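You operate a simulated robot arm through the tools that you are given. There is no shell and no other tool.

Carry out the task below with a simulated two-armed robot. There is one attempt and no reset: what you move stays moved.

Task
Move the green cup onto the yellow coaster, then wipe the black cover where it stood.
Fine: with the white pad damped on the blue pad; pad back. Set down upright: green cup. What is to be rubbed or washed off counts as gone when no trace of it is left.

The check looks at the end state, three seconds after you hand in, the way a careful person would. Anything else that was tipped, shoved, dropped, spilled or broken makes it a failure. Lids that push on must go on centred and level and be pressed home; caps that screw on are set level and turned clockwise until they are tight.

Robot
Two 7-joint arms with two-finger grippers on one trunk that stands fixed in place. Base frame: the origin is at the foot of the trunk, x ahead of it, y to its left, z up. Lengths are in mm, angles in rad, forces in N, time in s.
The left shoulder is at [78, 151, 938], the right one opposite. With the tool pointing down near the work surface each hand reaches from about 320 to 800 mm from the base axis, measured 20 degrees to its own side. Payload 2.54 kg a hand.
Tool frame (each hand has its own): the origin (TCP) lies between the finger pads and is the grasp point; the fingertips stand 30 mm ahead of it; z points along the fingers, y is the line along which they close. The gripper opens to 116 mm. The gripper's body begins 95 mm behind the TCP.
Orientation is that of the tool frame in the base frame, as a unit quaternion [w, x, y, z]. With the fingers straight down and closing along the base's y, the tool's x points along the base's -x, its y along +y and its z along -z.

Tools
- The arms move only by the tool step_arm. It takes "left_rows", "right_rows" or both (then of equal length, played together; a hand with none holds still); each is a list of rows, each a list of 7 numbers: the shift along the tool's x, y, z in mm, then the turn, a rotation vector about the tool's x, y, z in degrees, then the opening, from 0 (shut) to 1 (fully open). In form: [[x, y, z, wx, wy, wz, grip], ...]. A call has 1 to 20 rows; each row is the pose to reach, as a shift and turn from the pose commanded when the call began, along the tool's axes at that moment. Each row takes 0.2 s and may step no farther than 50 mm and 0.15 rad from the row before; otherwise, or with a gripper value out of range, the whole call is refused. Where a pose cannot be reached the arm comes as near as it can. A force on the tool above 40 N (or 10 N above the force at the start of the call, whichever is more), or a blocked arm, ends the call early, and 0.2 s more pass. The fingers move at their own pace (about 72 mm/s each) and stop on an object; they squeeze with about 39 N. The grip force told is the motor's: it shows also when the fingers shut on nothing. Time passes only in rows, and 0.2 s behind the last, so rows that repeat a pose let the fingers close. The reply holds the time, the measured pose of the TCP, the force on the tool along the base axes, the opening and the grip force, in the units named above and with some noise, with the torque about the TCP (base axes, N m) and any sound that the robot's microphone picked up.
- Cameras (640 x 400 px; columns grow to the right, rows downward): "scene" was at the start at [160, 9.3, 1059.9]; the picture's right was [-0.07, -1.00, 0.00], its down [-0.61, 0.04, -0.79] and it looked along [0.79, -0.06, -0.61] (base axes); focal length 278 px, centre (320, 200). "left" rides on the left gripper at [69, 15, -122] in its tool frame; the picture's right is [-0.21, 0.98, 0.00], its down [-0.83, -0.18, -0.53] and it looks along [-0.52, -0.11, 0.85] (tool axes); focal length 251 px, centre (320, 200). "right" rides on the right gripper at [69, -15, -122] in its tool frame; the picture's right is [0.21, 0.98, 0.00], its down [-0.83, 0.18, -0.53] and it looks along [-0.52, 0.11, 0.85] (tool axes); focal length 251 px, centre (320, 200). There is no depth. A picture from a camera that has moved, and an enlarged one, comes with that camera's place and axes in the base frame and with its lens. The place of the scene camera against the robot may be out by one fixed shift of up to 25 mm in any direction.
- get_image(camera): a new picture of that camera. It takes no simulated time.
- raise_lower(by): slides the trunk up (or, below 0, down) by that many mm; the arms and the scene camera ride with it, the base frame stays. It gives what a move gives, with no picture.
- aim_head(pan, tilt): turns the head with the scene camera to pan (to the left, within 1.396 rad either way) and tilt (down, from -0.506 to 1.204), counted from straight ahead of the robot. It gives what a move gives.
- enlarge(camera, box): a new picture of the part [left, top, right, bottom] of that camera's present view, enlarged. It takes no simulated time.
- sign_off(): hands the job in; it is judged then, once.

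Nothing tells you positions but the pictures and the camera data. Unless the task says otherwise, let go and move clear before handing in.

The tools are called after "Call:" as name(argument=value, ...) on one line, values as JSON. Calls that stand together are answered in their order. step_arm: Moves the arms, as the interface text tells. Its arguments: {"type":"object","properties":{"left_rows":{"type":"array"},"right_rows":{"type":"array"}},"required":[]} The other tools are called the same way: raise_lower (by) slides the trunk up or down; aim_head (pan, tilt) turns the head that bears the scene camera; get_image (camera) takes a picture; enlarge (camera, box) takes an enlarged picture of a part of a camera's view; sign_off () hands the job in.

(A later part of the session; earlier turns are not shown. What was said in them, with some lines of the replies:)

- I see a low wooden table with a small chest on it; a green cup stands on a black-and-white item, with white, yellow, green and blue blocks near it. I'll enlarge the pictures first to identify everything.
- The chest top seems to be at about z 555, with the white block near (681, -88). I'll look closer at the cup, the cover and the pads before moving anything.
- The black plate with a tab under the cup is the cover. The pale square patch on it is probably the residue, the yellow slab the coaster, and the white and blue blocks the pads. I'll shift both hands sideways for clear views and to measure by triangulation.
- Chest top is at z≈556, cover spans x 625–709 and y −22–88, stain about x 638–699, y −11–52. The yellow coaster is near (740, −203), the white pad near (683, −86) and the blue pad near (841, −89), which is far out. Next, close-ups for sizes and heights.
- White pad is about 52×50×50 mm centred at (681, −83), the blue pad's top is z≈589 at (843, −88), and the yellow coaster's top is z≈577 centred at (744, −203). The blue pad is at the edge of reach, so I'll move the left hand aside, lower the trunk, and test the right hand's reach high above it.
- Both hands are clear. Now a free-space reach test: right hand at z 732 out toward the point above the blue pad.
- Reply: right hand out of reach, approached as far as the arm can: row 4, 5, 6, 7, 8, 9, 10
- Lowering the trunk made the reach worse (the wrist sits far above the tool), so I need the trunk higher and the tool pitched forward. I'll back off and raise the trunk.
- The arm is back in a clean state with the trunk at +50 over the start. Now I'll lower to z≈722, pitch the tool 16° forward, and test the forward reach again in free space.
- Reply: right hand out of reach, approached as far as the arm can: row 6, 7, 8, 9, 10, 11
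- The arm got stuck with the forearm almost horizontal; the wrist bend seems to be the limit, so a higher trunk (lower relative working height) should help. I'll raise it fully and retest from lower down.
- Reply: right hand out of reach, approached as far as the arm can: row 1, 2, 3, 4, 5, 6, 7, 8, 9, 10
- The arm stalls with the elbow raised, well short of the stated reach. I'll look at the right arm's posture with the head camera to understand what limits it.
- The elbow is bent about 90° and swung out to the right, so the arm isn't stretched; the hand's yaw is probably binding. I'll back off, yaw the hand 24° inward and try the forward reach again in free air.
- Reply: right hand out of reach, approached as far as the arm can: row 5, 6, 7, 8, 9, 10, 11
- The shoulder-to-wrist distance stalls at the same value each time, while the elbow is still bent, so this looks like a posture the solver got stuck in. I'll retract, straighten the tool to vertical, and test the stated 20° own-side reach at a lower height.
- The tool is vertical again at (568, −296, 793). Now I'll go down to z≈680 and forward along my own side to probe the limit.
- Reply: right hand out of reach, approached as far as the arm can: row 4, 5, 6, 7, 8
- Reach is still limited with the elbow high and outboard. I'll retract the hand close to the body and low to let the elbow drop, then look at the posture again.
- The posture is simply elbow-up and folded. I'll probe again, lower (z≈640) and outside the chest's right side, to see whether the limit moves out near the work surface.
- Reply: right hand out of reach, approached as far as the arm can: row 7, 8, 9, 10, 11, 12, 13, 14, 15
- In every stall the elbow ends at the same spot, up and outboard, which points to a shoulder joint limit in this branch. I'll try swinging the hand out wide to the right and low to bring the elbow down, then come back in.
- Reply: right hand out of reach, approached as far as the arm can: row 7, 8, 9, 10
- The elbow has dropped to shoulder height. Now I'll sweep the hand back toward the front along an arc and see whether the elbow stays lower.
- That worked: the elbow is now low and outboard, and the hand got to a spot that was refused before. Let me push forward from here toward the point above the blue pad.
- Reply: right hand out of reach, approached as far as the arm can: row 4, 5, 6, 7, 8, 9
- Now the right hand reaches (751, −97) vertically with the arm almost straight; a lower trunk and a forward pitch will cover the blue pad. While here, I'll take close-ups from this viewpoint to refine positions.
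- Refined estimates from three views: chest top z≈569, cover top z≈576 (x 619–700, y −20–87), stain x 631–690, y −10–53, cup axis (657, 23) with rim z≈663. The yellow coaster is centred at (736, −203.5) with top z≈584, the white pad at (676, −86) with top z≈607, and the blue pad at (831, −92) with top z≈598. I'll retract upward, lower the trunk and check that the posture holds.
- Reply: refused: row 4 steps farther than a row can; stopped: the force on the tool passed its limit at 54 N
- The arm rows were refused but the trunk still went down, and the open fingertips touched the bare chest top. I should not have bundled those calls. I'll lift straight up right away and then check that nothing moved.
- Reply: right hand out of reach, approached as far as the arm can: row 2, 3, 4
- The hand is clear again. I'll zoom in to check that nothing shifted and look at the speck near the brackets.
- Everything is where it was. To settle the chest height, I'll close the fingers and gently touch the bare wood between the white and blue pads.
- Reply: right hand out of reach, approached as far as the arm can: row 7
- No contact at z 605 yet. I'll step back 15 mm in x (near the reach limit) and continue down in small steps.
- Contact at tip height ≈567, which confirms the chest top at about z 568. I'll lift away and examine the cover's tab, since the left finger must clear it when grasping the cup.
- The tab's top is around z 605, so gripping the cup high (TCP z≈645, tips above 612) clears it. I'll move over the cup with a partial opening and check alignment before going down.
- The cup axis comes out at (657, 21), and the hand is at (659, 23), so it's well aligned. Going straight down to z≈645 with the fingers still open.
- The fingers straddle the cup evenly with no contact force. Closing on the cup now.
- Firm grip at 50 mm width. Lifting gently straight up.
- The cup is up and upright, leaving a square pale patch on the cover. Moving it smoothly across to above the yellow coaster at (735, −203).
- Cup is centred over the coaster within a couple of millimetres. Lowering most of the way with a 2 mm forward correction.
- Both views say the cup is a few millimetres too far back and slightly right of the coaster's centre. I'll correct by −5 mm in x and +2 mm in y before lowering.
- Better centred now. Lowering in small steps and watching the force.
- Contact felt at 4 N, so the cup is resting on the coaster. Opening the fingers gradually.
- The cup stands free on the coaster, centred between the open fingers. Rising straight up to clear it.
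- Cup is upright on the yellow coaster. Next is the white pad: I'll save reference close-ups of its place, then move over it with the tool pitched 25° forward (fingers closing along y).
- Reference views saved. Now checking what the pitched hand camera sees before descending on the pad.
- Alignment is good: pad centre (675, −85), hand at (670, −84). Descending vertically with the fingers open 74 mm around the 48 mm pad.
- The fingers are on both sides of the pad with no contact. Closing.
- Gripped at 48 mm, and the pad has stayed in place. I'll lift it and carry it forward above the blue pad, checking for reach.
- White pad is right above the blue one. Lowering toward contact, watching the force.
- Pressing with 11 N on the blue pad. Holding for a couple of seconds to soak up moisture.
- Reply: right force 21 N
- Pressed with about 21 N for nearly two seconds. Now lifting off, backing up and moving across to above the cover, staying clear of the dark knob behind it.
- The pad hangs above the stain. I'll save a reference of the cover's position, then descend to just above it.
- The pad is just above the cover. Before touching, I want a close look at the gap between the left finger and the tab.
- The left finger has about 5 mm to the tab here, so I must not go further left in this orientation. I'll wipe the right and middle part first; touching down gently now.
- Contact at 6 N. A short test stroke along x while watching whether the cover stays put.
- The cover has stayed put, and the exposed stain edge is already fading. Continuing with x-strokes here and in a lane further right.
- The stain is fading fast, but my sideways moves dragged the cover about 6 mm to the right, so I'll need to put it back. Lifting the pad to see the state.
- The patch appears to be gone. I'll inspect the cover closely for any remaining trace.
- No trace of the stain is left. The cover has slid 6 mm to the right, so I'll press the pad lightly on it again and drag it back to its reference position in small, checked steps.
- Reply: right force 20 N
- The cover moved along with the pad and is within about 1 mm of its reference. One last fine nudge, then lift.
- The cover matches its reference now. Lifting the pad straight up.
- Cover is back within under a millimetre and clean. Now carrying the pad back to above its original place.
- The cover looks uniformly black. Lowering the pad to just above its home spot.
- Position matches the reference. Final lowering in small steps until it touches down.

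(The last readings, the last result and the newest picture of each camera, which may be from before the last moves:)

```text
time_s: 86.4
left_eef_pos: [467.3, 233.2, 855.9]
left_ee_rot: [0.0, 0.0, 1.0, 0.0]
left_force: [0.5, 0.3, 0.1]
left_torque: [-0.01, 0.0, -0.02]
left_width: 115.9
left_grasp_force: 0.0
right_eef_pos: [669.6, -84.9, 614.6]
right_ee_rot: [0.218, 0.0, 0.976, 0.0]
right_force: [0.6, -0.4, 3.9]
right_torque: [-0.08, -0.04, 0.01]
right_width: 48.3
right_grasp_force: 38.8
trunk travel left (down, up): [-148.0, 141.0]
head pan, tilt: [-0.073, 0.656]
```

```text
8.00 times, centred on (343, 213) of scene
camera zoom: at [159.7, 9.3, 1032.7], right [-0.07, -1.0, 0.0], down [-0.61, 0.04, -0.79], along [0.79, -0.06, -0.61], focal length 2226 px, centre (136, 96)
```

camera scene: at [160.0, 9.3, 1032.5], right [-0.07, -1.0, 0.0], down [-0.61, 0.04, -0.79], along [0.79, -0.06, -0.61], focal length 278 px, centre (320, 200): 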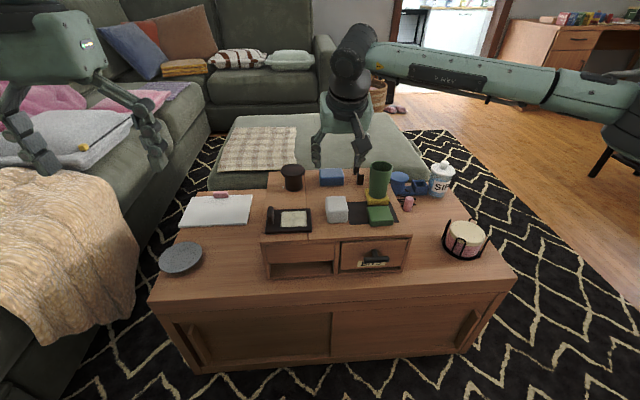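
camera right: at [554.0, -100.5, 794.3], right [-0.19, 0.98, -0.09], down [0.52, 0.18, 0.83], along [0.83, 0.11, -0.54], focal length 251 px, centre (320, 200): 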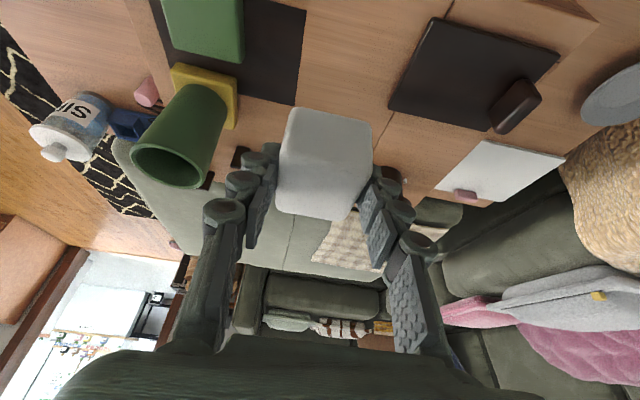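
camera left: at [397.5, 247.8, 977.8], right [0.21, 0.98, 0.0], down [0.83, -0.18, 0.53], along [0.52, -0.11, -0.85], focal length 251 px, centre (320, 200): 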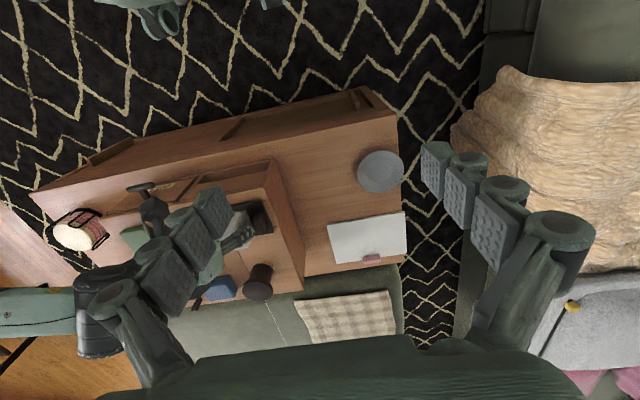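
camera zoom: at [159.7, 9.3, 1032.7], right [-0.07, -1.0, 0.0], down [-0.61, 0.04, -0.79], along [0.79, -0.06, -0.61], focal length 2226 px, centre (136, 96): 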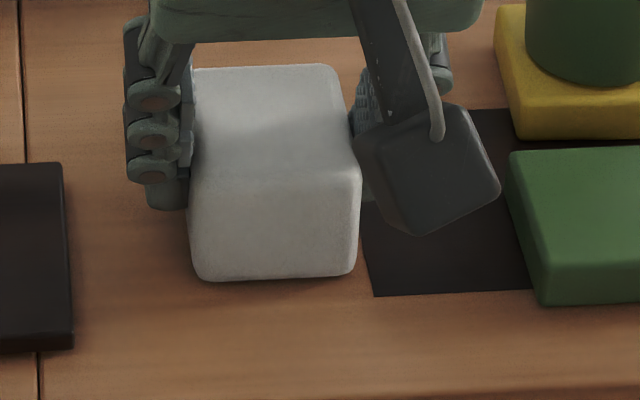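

The pad is resting at its original spot, within about a millimetre. Opening the fingers gradually.

Call:
step_arm(right_rows=[[0, 0, 0, 0, 0, 0, 0.43], [0, 0, 0, 0, 0, 0, 0.5], [0, 0, 0, 0, 0, 0, 0.58], [0, 0, 0, 0, 0, 0, 0.64], [0, 0, 0, 0, 0, 0, 0.64]])

Call:
get_image(camera="right")

```text
time_s: 87.6
left_eef_pos: [466.4, 232.4, 855.8]
left_ee_rot: [-0.001, 0.001, 1.0, 0.0]
left_force: [0.5, 0.4, -0.1]
left_torque: [0.01, -0.01, 0.01]
left_width: 116.1
left_grasp_force: 0.0
right_eef_pos: [668.8, -84.4, 612.2]
right_ee_rot: [0.218, 0.0, 0.976, 0.0]
right_force: [-0.6, 0.4, 0.8]
right_torque: [0.04, 0.03, 0.02]
right_width: 74.1
right_grasp_force: 0.0
trunk travel left (down, up): [-148.0, 141.0]
head pan, tilt: [-0.073, 0.656]
```

```text
taken
camera right: at [553.1, -100.7, 693.7], right [-0.19, 0.98, -0.09], down [0.52, 0.18, 0.83], along [0.83, 0.11, -0.54], focal length 251 px, centre (320, 200)
```

right: 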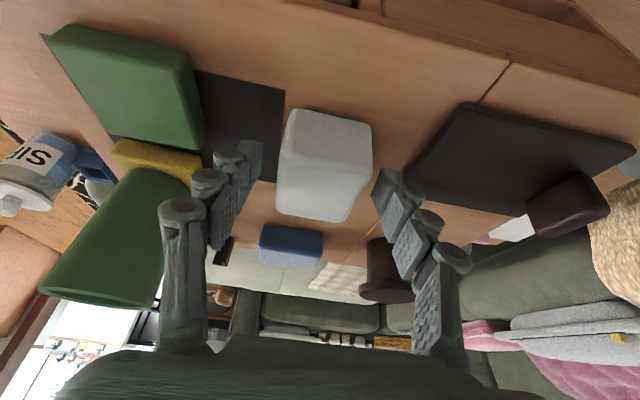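

Released cleanly with clearance both sides. Rising straight up, then backing away from the chest.

Call:
step_arm(right_rows=[[-6.3, 0, -13.6, 0, 0, 0, 0.64], [-21, 0, -45.3, 0, 0, 0, 0.64], [-38, 0, -81.6, 0, 0, 0, 0.64], [-50.7, 0, -108.8, 0, 0, 0, 0.64], [-14.5, -10, -125.7, 0, 0, 0, 0.64], [22, -25, -142.6, 0, 0, 0, 0.64], [58, -40, -159.5, 0, 0, 0, 0.64], [94, -60, -176.5, 0, 0, 0, 0.64], [94, -60, -176.5, 0, 0, 0, 0.64]])

Call:
get_image(camera="scene")

Call:
enlarge(camera="scene", box=[318, 188, 368, 238])

Call:
enlarge(camera="scene", box=[258, 192, 322, 242])

Call:
enlarge(camera="scene", box=[240, 150, 420, 270])

```text
time_s: 89.6
left_eef_pos: [466.4, 232.4, 856.6]
left_ee_rot: [0.0, 0.0, 1.0, 0.0]
left_force: [-0.2, 0.0, -0.4]
left_torque: [0.02, -0.04, 0.0]
left_width: 116.1
left_grasp_force: 0.1
right_eef_pos: [506.0, -147.9, 733.0]
right_ee_rot: [0.217, 0.001, 0.976, 0.0]
right_force: [0.1, 0.2, -0.5]
right_torque: [0.01, -0.01, 0.01]
right_width: 74.3
right_grasp_force: 0.0
trunk travel left (down, up): [-148.0, 141.0]
head pan, tilt: [-0.073, 0.656]
```

```text
taken
camera scene: at [159.9, 9.2, 1032.6], right [-0.07, -1.0, 0.0], down [-0.61, 0.04, -0.79], along [0.79, -0.06, -0.61], focal length 278 px, centre (320, 200)
```

scene: 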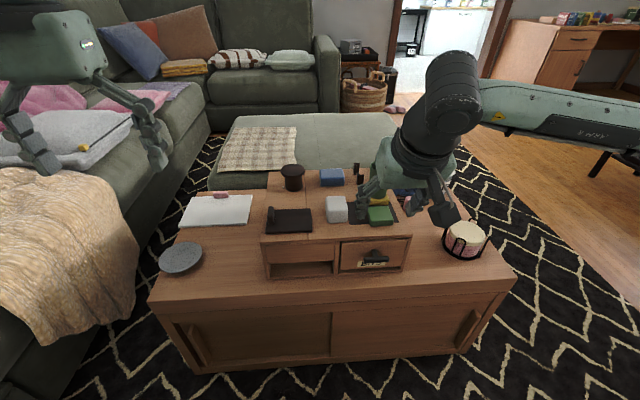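

```text
8.00 times, centred on (343, 213) of scene
camera zoom: at [159.9, 9.2, 1032.6], right [-0.07, -1.0, 0.0], down [-0.61, 0.04, -0.79], along [0.79, -0.06, -0.61], focal length 2226 px, centre (136, 96)
```

zoom: 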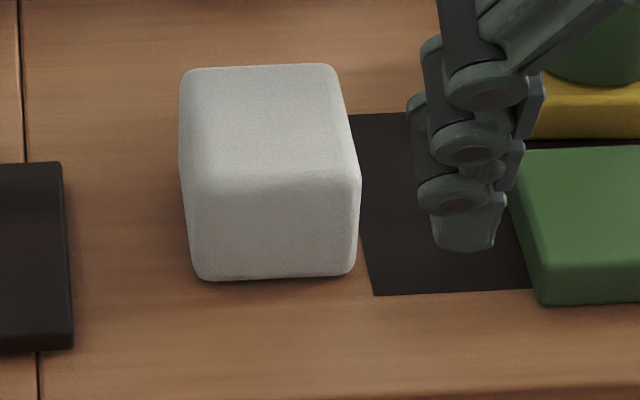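

```text
8.00 times, centred on (290, 217) of scene
camera zoom: at [159.9, 9.2, 1032.6], right [-0.07, -1.0, 0.0], down [-0.61, 0.04, -0.79], along [0.79, -0.06, -0.61], focal length 2226 px, centre (560, 64)
```

zoom: 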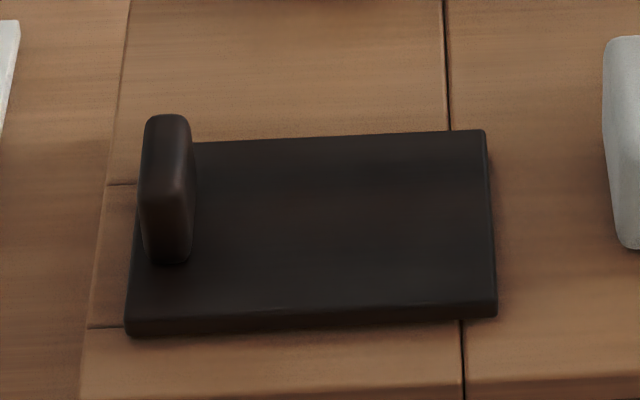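

```text
3.33 times, centred on (330, 210) of scene
camera zoom: at [159.9, 9.2, 1032.6], right [-0.07, -1.0, 0.0], down [-0.61, 0.04, -0.79], along [0.79, -0.06, -0.61], focal length 928 px, centre (287, 167)
```

zoom: 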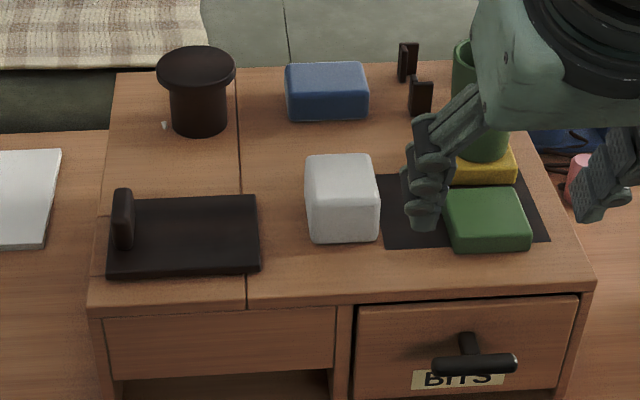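

Pad and cover match their references. I'll move the right hand well clear so I can inspect the cup and the cover unobstructed from several angles.

Call:
step_arm(right_rows=[[-12.7, -15, -27.2, 0, 0, 0, 0.64], [-25.4, -45, -54.4, 0, 0, 0, 0.64], [-33.8, -85, -72.5, 0, 0, 0, 0.64], [-33.8, -130, -72.5, 0, 0, 0, 0.64], [-33.8, -175, -72.5, 0, 0, 0, 0.64], [-33.8, -215, -72.5, 0, 0, 0, 0.64], [-33.8, -215, -72.5, 0, 0, 0, 0.64]])

Call:
get_image(camera="scene")

Call:
enlarge(camera="scene", box=[340, 150, 420, 230])

Call:
enlarge(camera="scene", box=[270, 200, 314, 236])

Call:
enlarge(camera="left", box=[140, 170, 310, 310])

```text
time_s: 91.2
left_eef_pos: [466.7, 233.0, 855.6]
left_ee_rot: [0.0, 0.0, 1.0, 0.0]
left_force: [0.1, 0.4, 0.3]
left_torque: [0.0, 0.01, 0.0]
left_width: 116.1
left_grasp_force: 0.0
right_eef_pos: [508.1, -359.1, 811.5]
right_ee_rot: [0.218, 0.0, 0.976, 0.0]
right_force: [0.4, -0.1, -0.2]
right_torque: [0.02, -0.01, -0.01]
right_width: 74.3
right_grasp_force: 0.0
trunk travel left (down, up): [-148.0, 141.0]
head pan, tilt: [-0.073, 0.656]
```

```text
taken
camera scene: at [159.9, 9.2, 1032.6], right [-0.07, -1.0, 0.0], down [-0.61, 0.04, -0.79], along [0.79, -0.06, -0.61], focal length 278 px, centre (320, 200)
```

scene: 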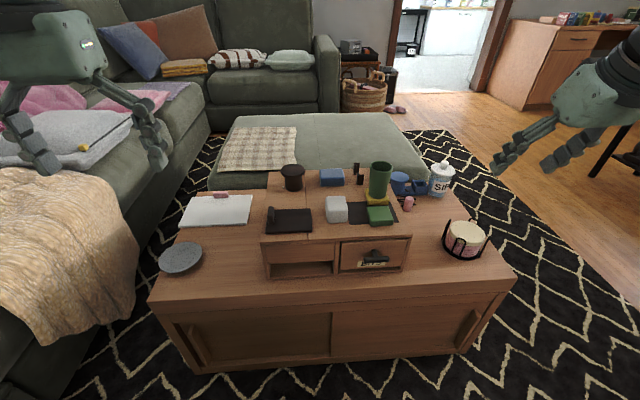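

```text
5.00 times, centred on (380, 190) of scene
camera zoom: at [159.9, 9.2, 1032.6], right [-0.07, -1.0, 0.0], down [-0.61, 0.04, -0.79], along [0.79, -0.06, -0.61], focal length 1391 px, centre (20, 250)
```

zoom: 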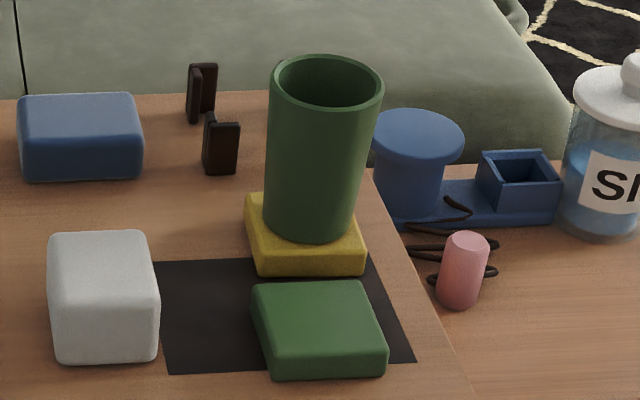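

```text
11.11 times, centred on (292, 218) of scene
camera zoom: at [159.9, 9.2, 1032.6], right [-0.07, -1.0, 0.0], down [-0.61, 0.04, -0.79], along [0.79, -0.06, -0.61], focal length 3092 px, centre (631, 0)
```

zoom: 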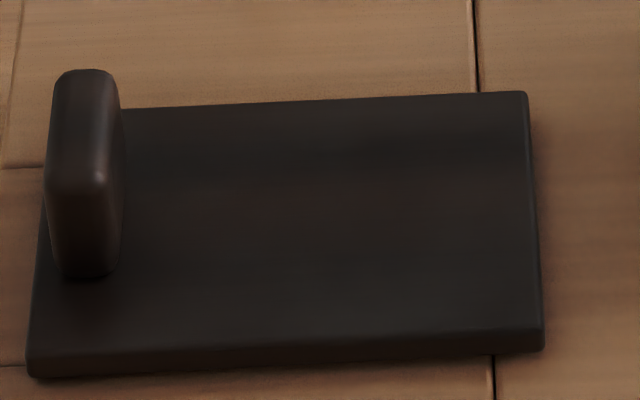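

```text
2.86 times, centred on (225, 240) of left
camera zoom: at [397.4, 247.6, 978.0], right [0.21, 0.98, 0.0], down [0.83, -0.18, 0.53], along [0.52, -0.11, -0.85], focal length 718 px, centre (591, 86)
```

zoom: 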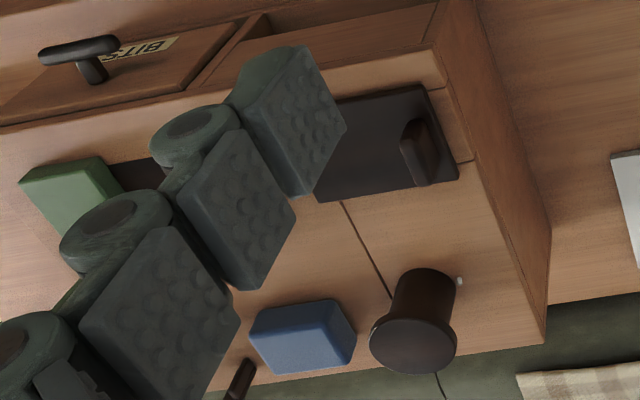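

The cup stands upright on the coaster and everything else is unchanged. For one more independent check of the cover, I'll move the left hand over in free air and look from its camera.

Call:
step_arm(left_rows=[[0, -45, 0, 0, 0, 0, 1], [0, -90, 0, 0, 0, 0, 1], [0, -135, 0, 0, 0, 0, 1], [0, -180, 0, 0, 0, 0, 1], [0, -190, 0, 0, 0, 0, 1], [0, -190, 0, 0, 0, 0, 1]])

Call:
get_image(camera="left")

Call:
enlarge(camera="left", box=[290, 160, 400, 240])

Call:
enlarge(camera="left", box=[200, 150, 360, 300])

```text
time_s: 92.6
left_eef_pos: [466.2, 42.1, 855.3]
left_ee_rot: [-0.001, -0.001, 1.0, 0.0]
left_force: [0.1, 0.4, 0.7]
left_torque: [0.0, 0.01, 0.02]
left_width: 116.0
left_grasp_force: 0.2
right_eef_pos: [508.6, -359.1, 810.4]
right_ee_rot: [0.218, 0.0, 0.976, 0.0]
right_force: [0.2, 0.1, -0.4]
right_torque: [0.02, 0.02, -0.04]
right_width: 74.3
right_grasp_force: 0.1
trunk travel left (down, up): [-148.0, 141.0]
head pan, tilt: [-0.073, 0.656]
```

```text
taken
camera left: at [396.5, 56.8, 977.8], right [0.21, 0.98, 0.0], down [0.83, -0.18, 0.53], along [0.52, -0.11, -0.85], focal length 251 px, centre (320, 200)
```

left: 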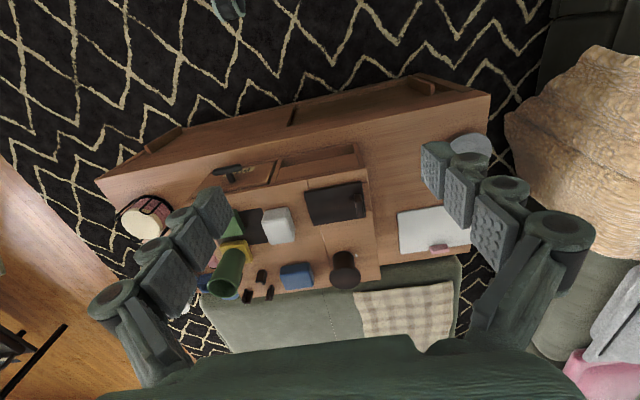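

```text
5.00 times, centred on (345, 200) of left
camera zoom: at [396.5, 56.8, 977.8], right [0.21, 0.98, 0.0], down [0.83, -0.18, 0.53], along [0.52, -0.11, -0.85], focal length 1257 px, centre (195, 200)
```

zoom: 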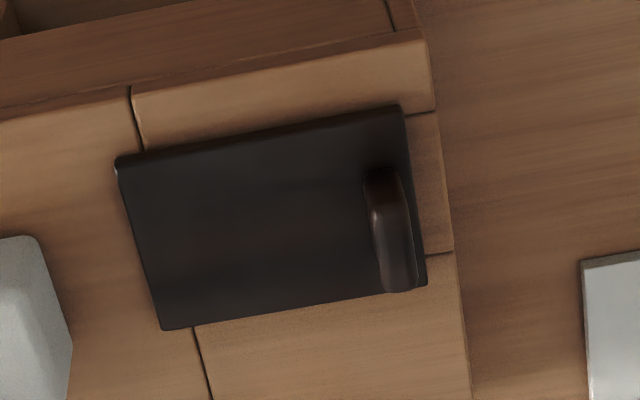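

```text
2.67 times, centred on (280, 225) of left
camera zoom: at [396.5, 56.8, 977.8], right [0.21, 0.98, 0.0], down [0.83, -0.18, 0.53], along [0.52, -0.11, -0.85], focal length 670 px, centre (427, 133)
```

zoom: 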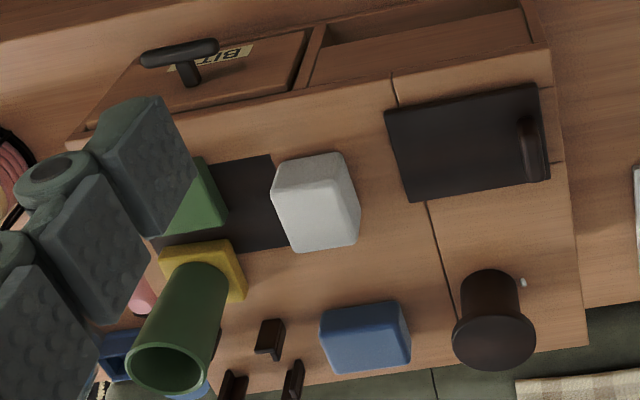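

From this side too the cover is uniformly black with no trace left, the cup stands upright on the yellow coaster, and the white pad is back in its place. Both hands are empty and clear, so I'm handing in.

Call:
sign_off()

```text
The job is handed in.
```

The job is handed in. The green cup is upright on the yellow coaster, the black cover is wiped clean, and the white pad is back where it stood.

- **Cup:** it is centred on the coaster to within a few millimetres and stood still after I let go.
- **Wiping:** I pressed the white pad onto the blue pad for about two seconds, then wiped the cover. Close-ups from three cameras show no trace of the stain.
- **White pad:** it is back in its original spot, within about 1 mm.

Three things happened along the way that the check might notice:

- **Cover moved and put back:** my sideways wiping strokes dragged the cover about 6 mm to the right. I pushed it back, and it is now about 1 mm from where it started, possibly up to 2 mm.
- **Blue pad:** it may have shifted about 1 mm when I pressed on it.
- **Touch on the chest:** early on, I bundled a trunk move with an arm move that was refused, and the open fingertips came down on bare wood at about 54 N. In the pictures afterwards nothing had moved, and I saw no damage.
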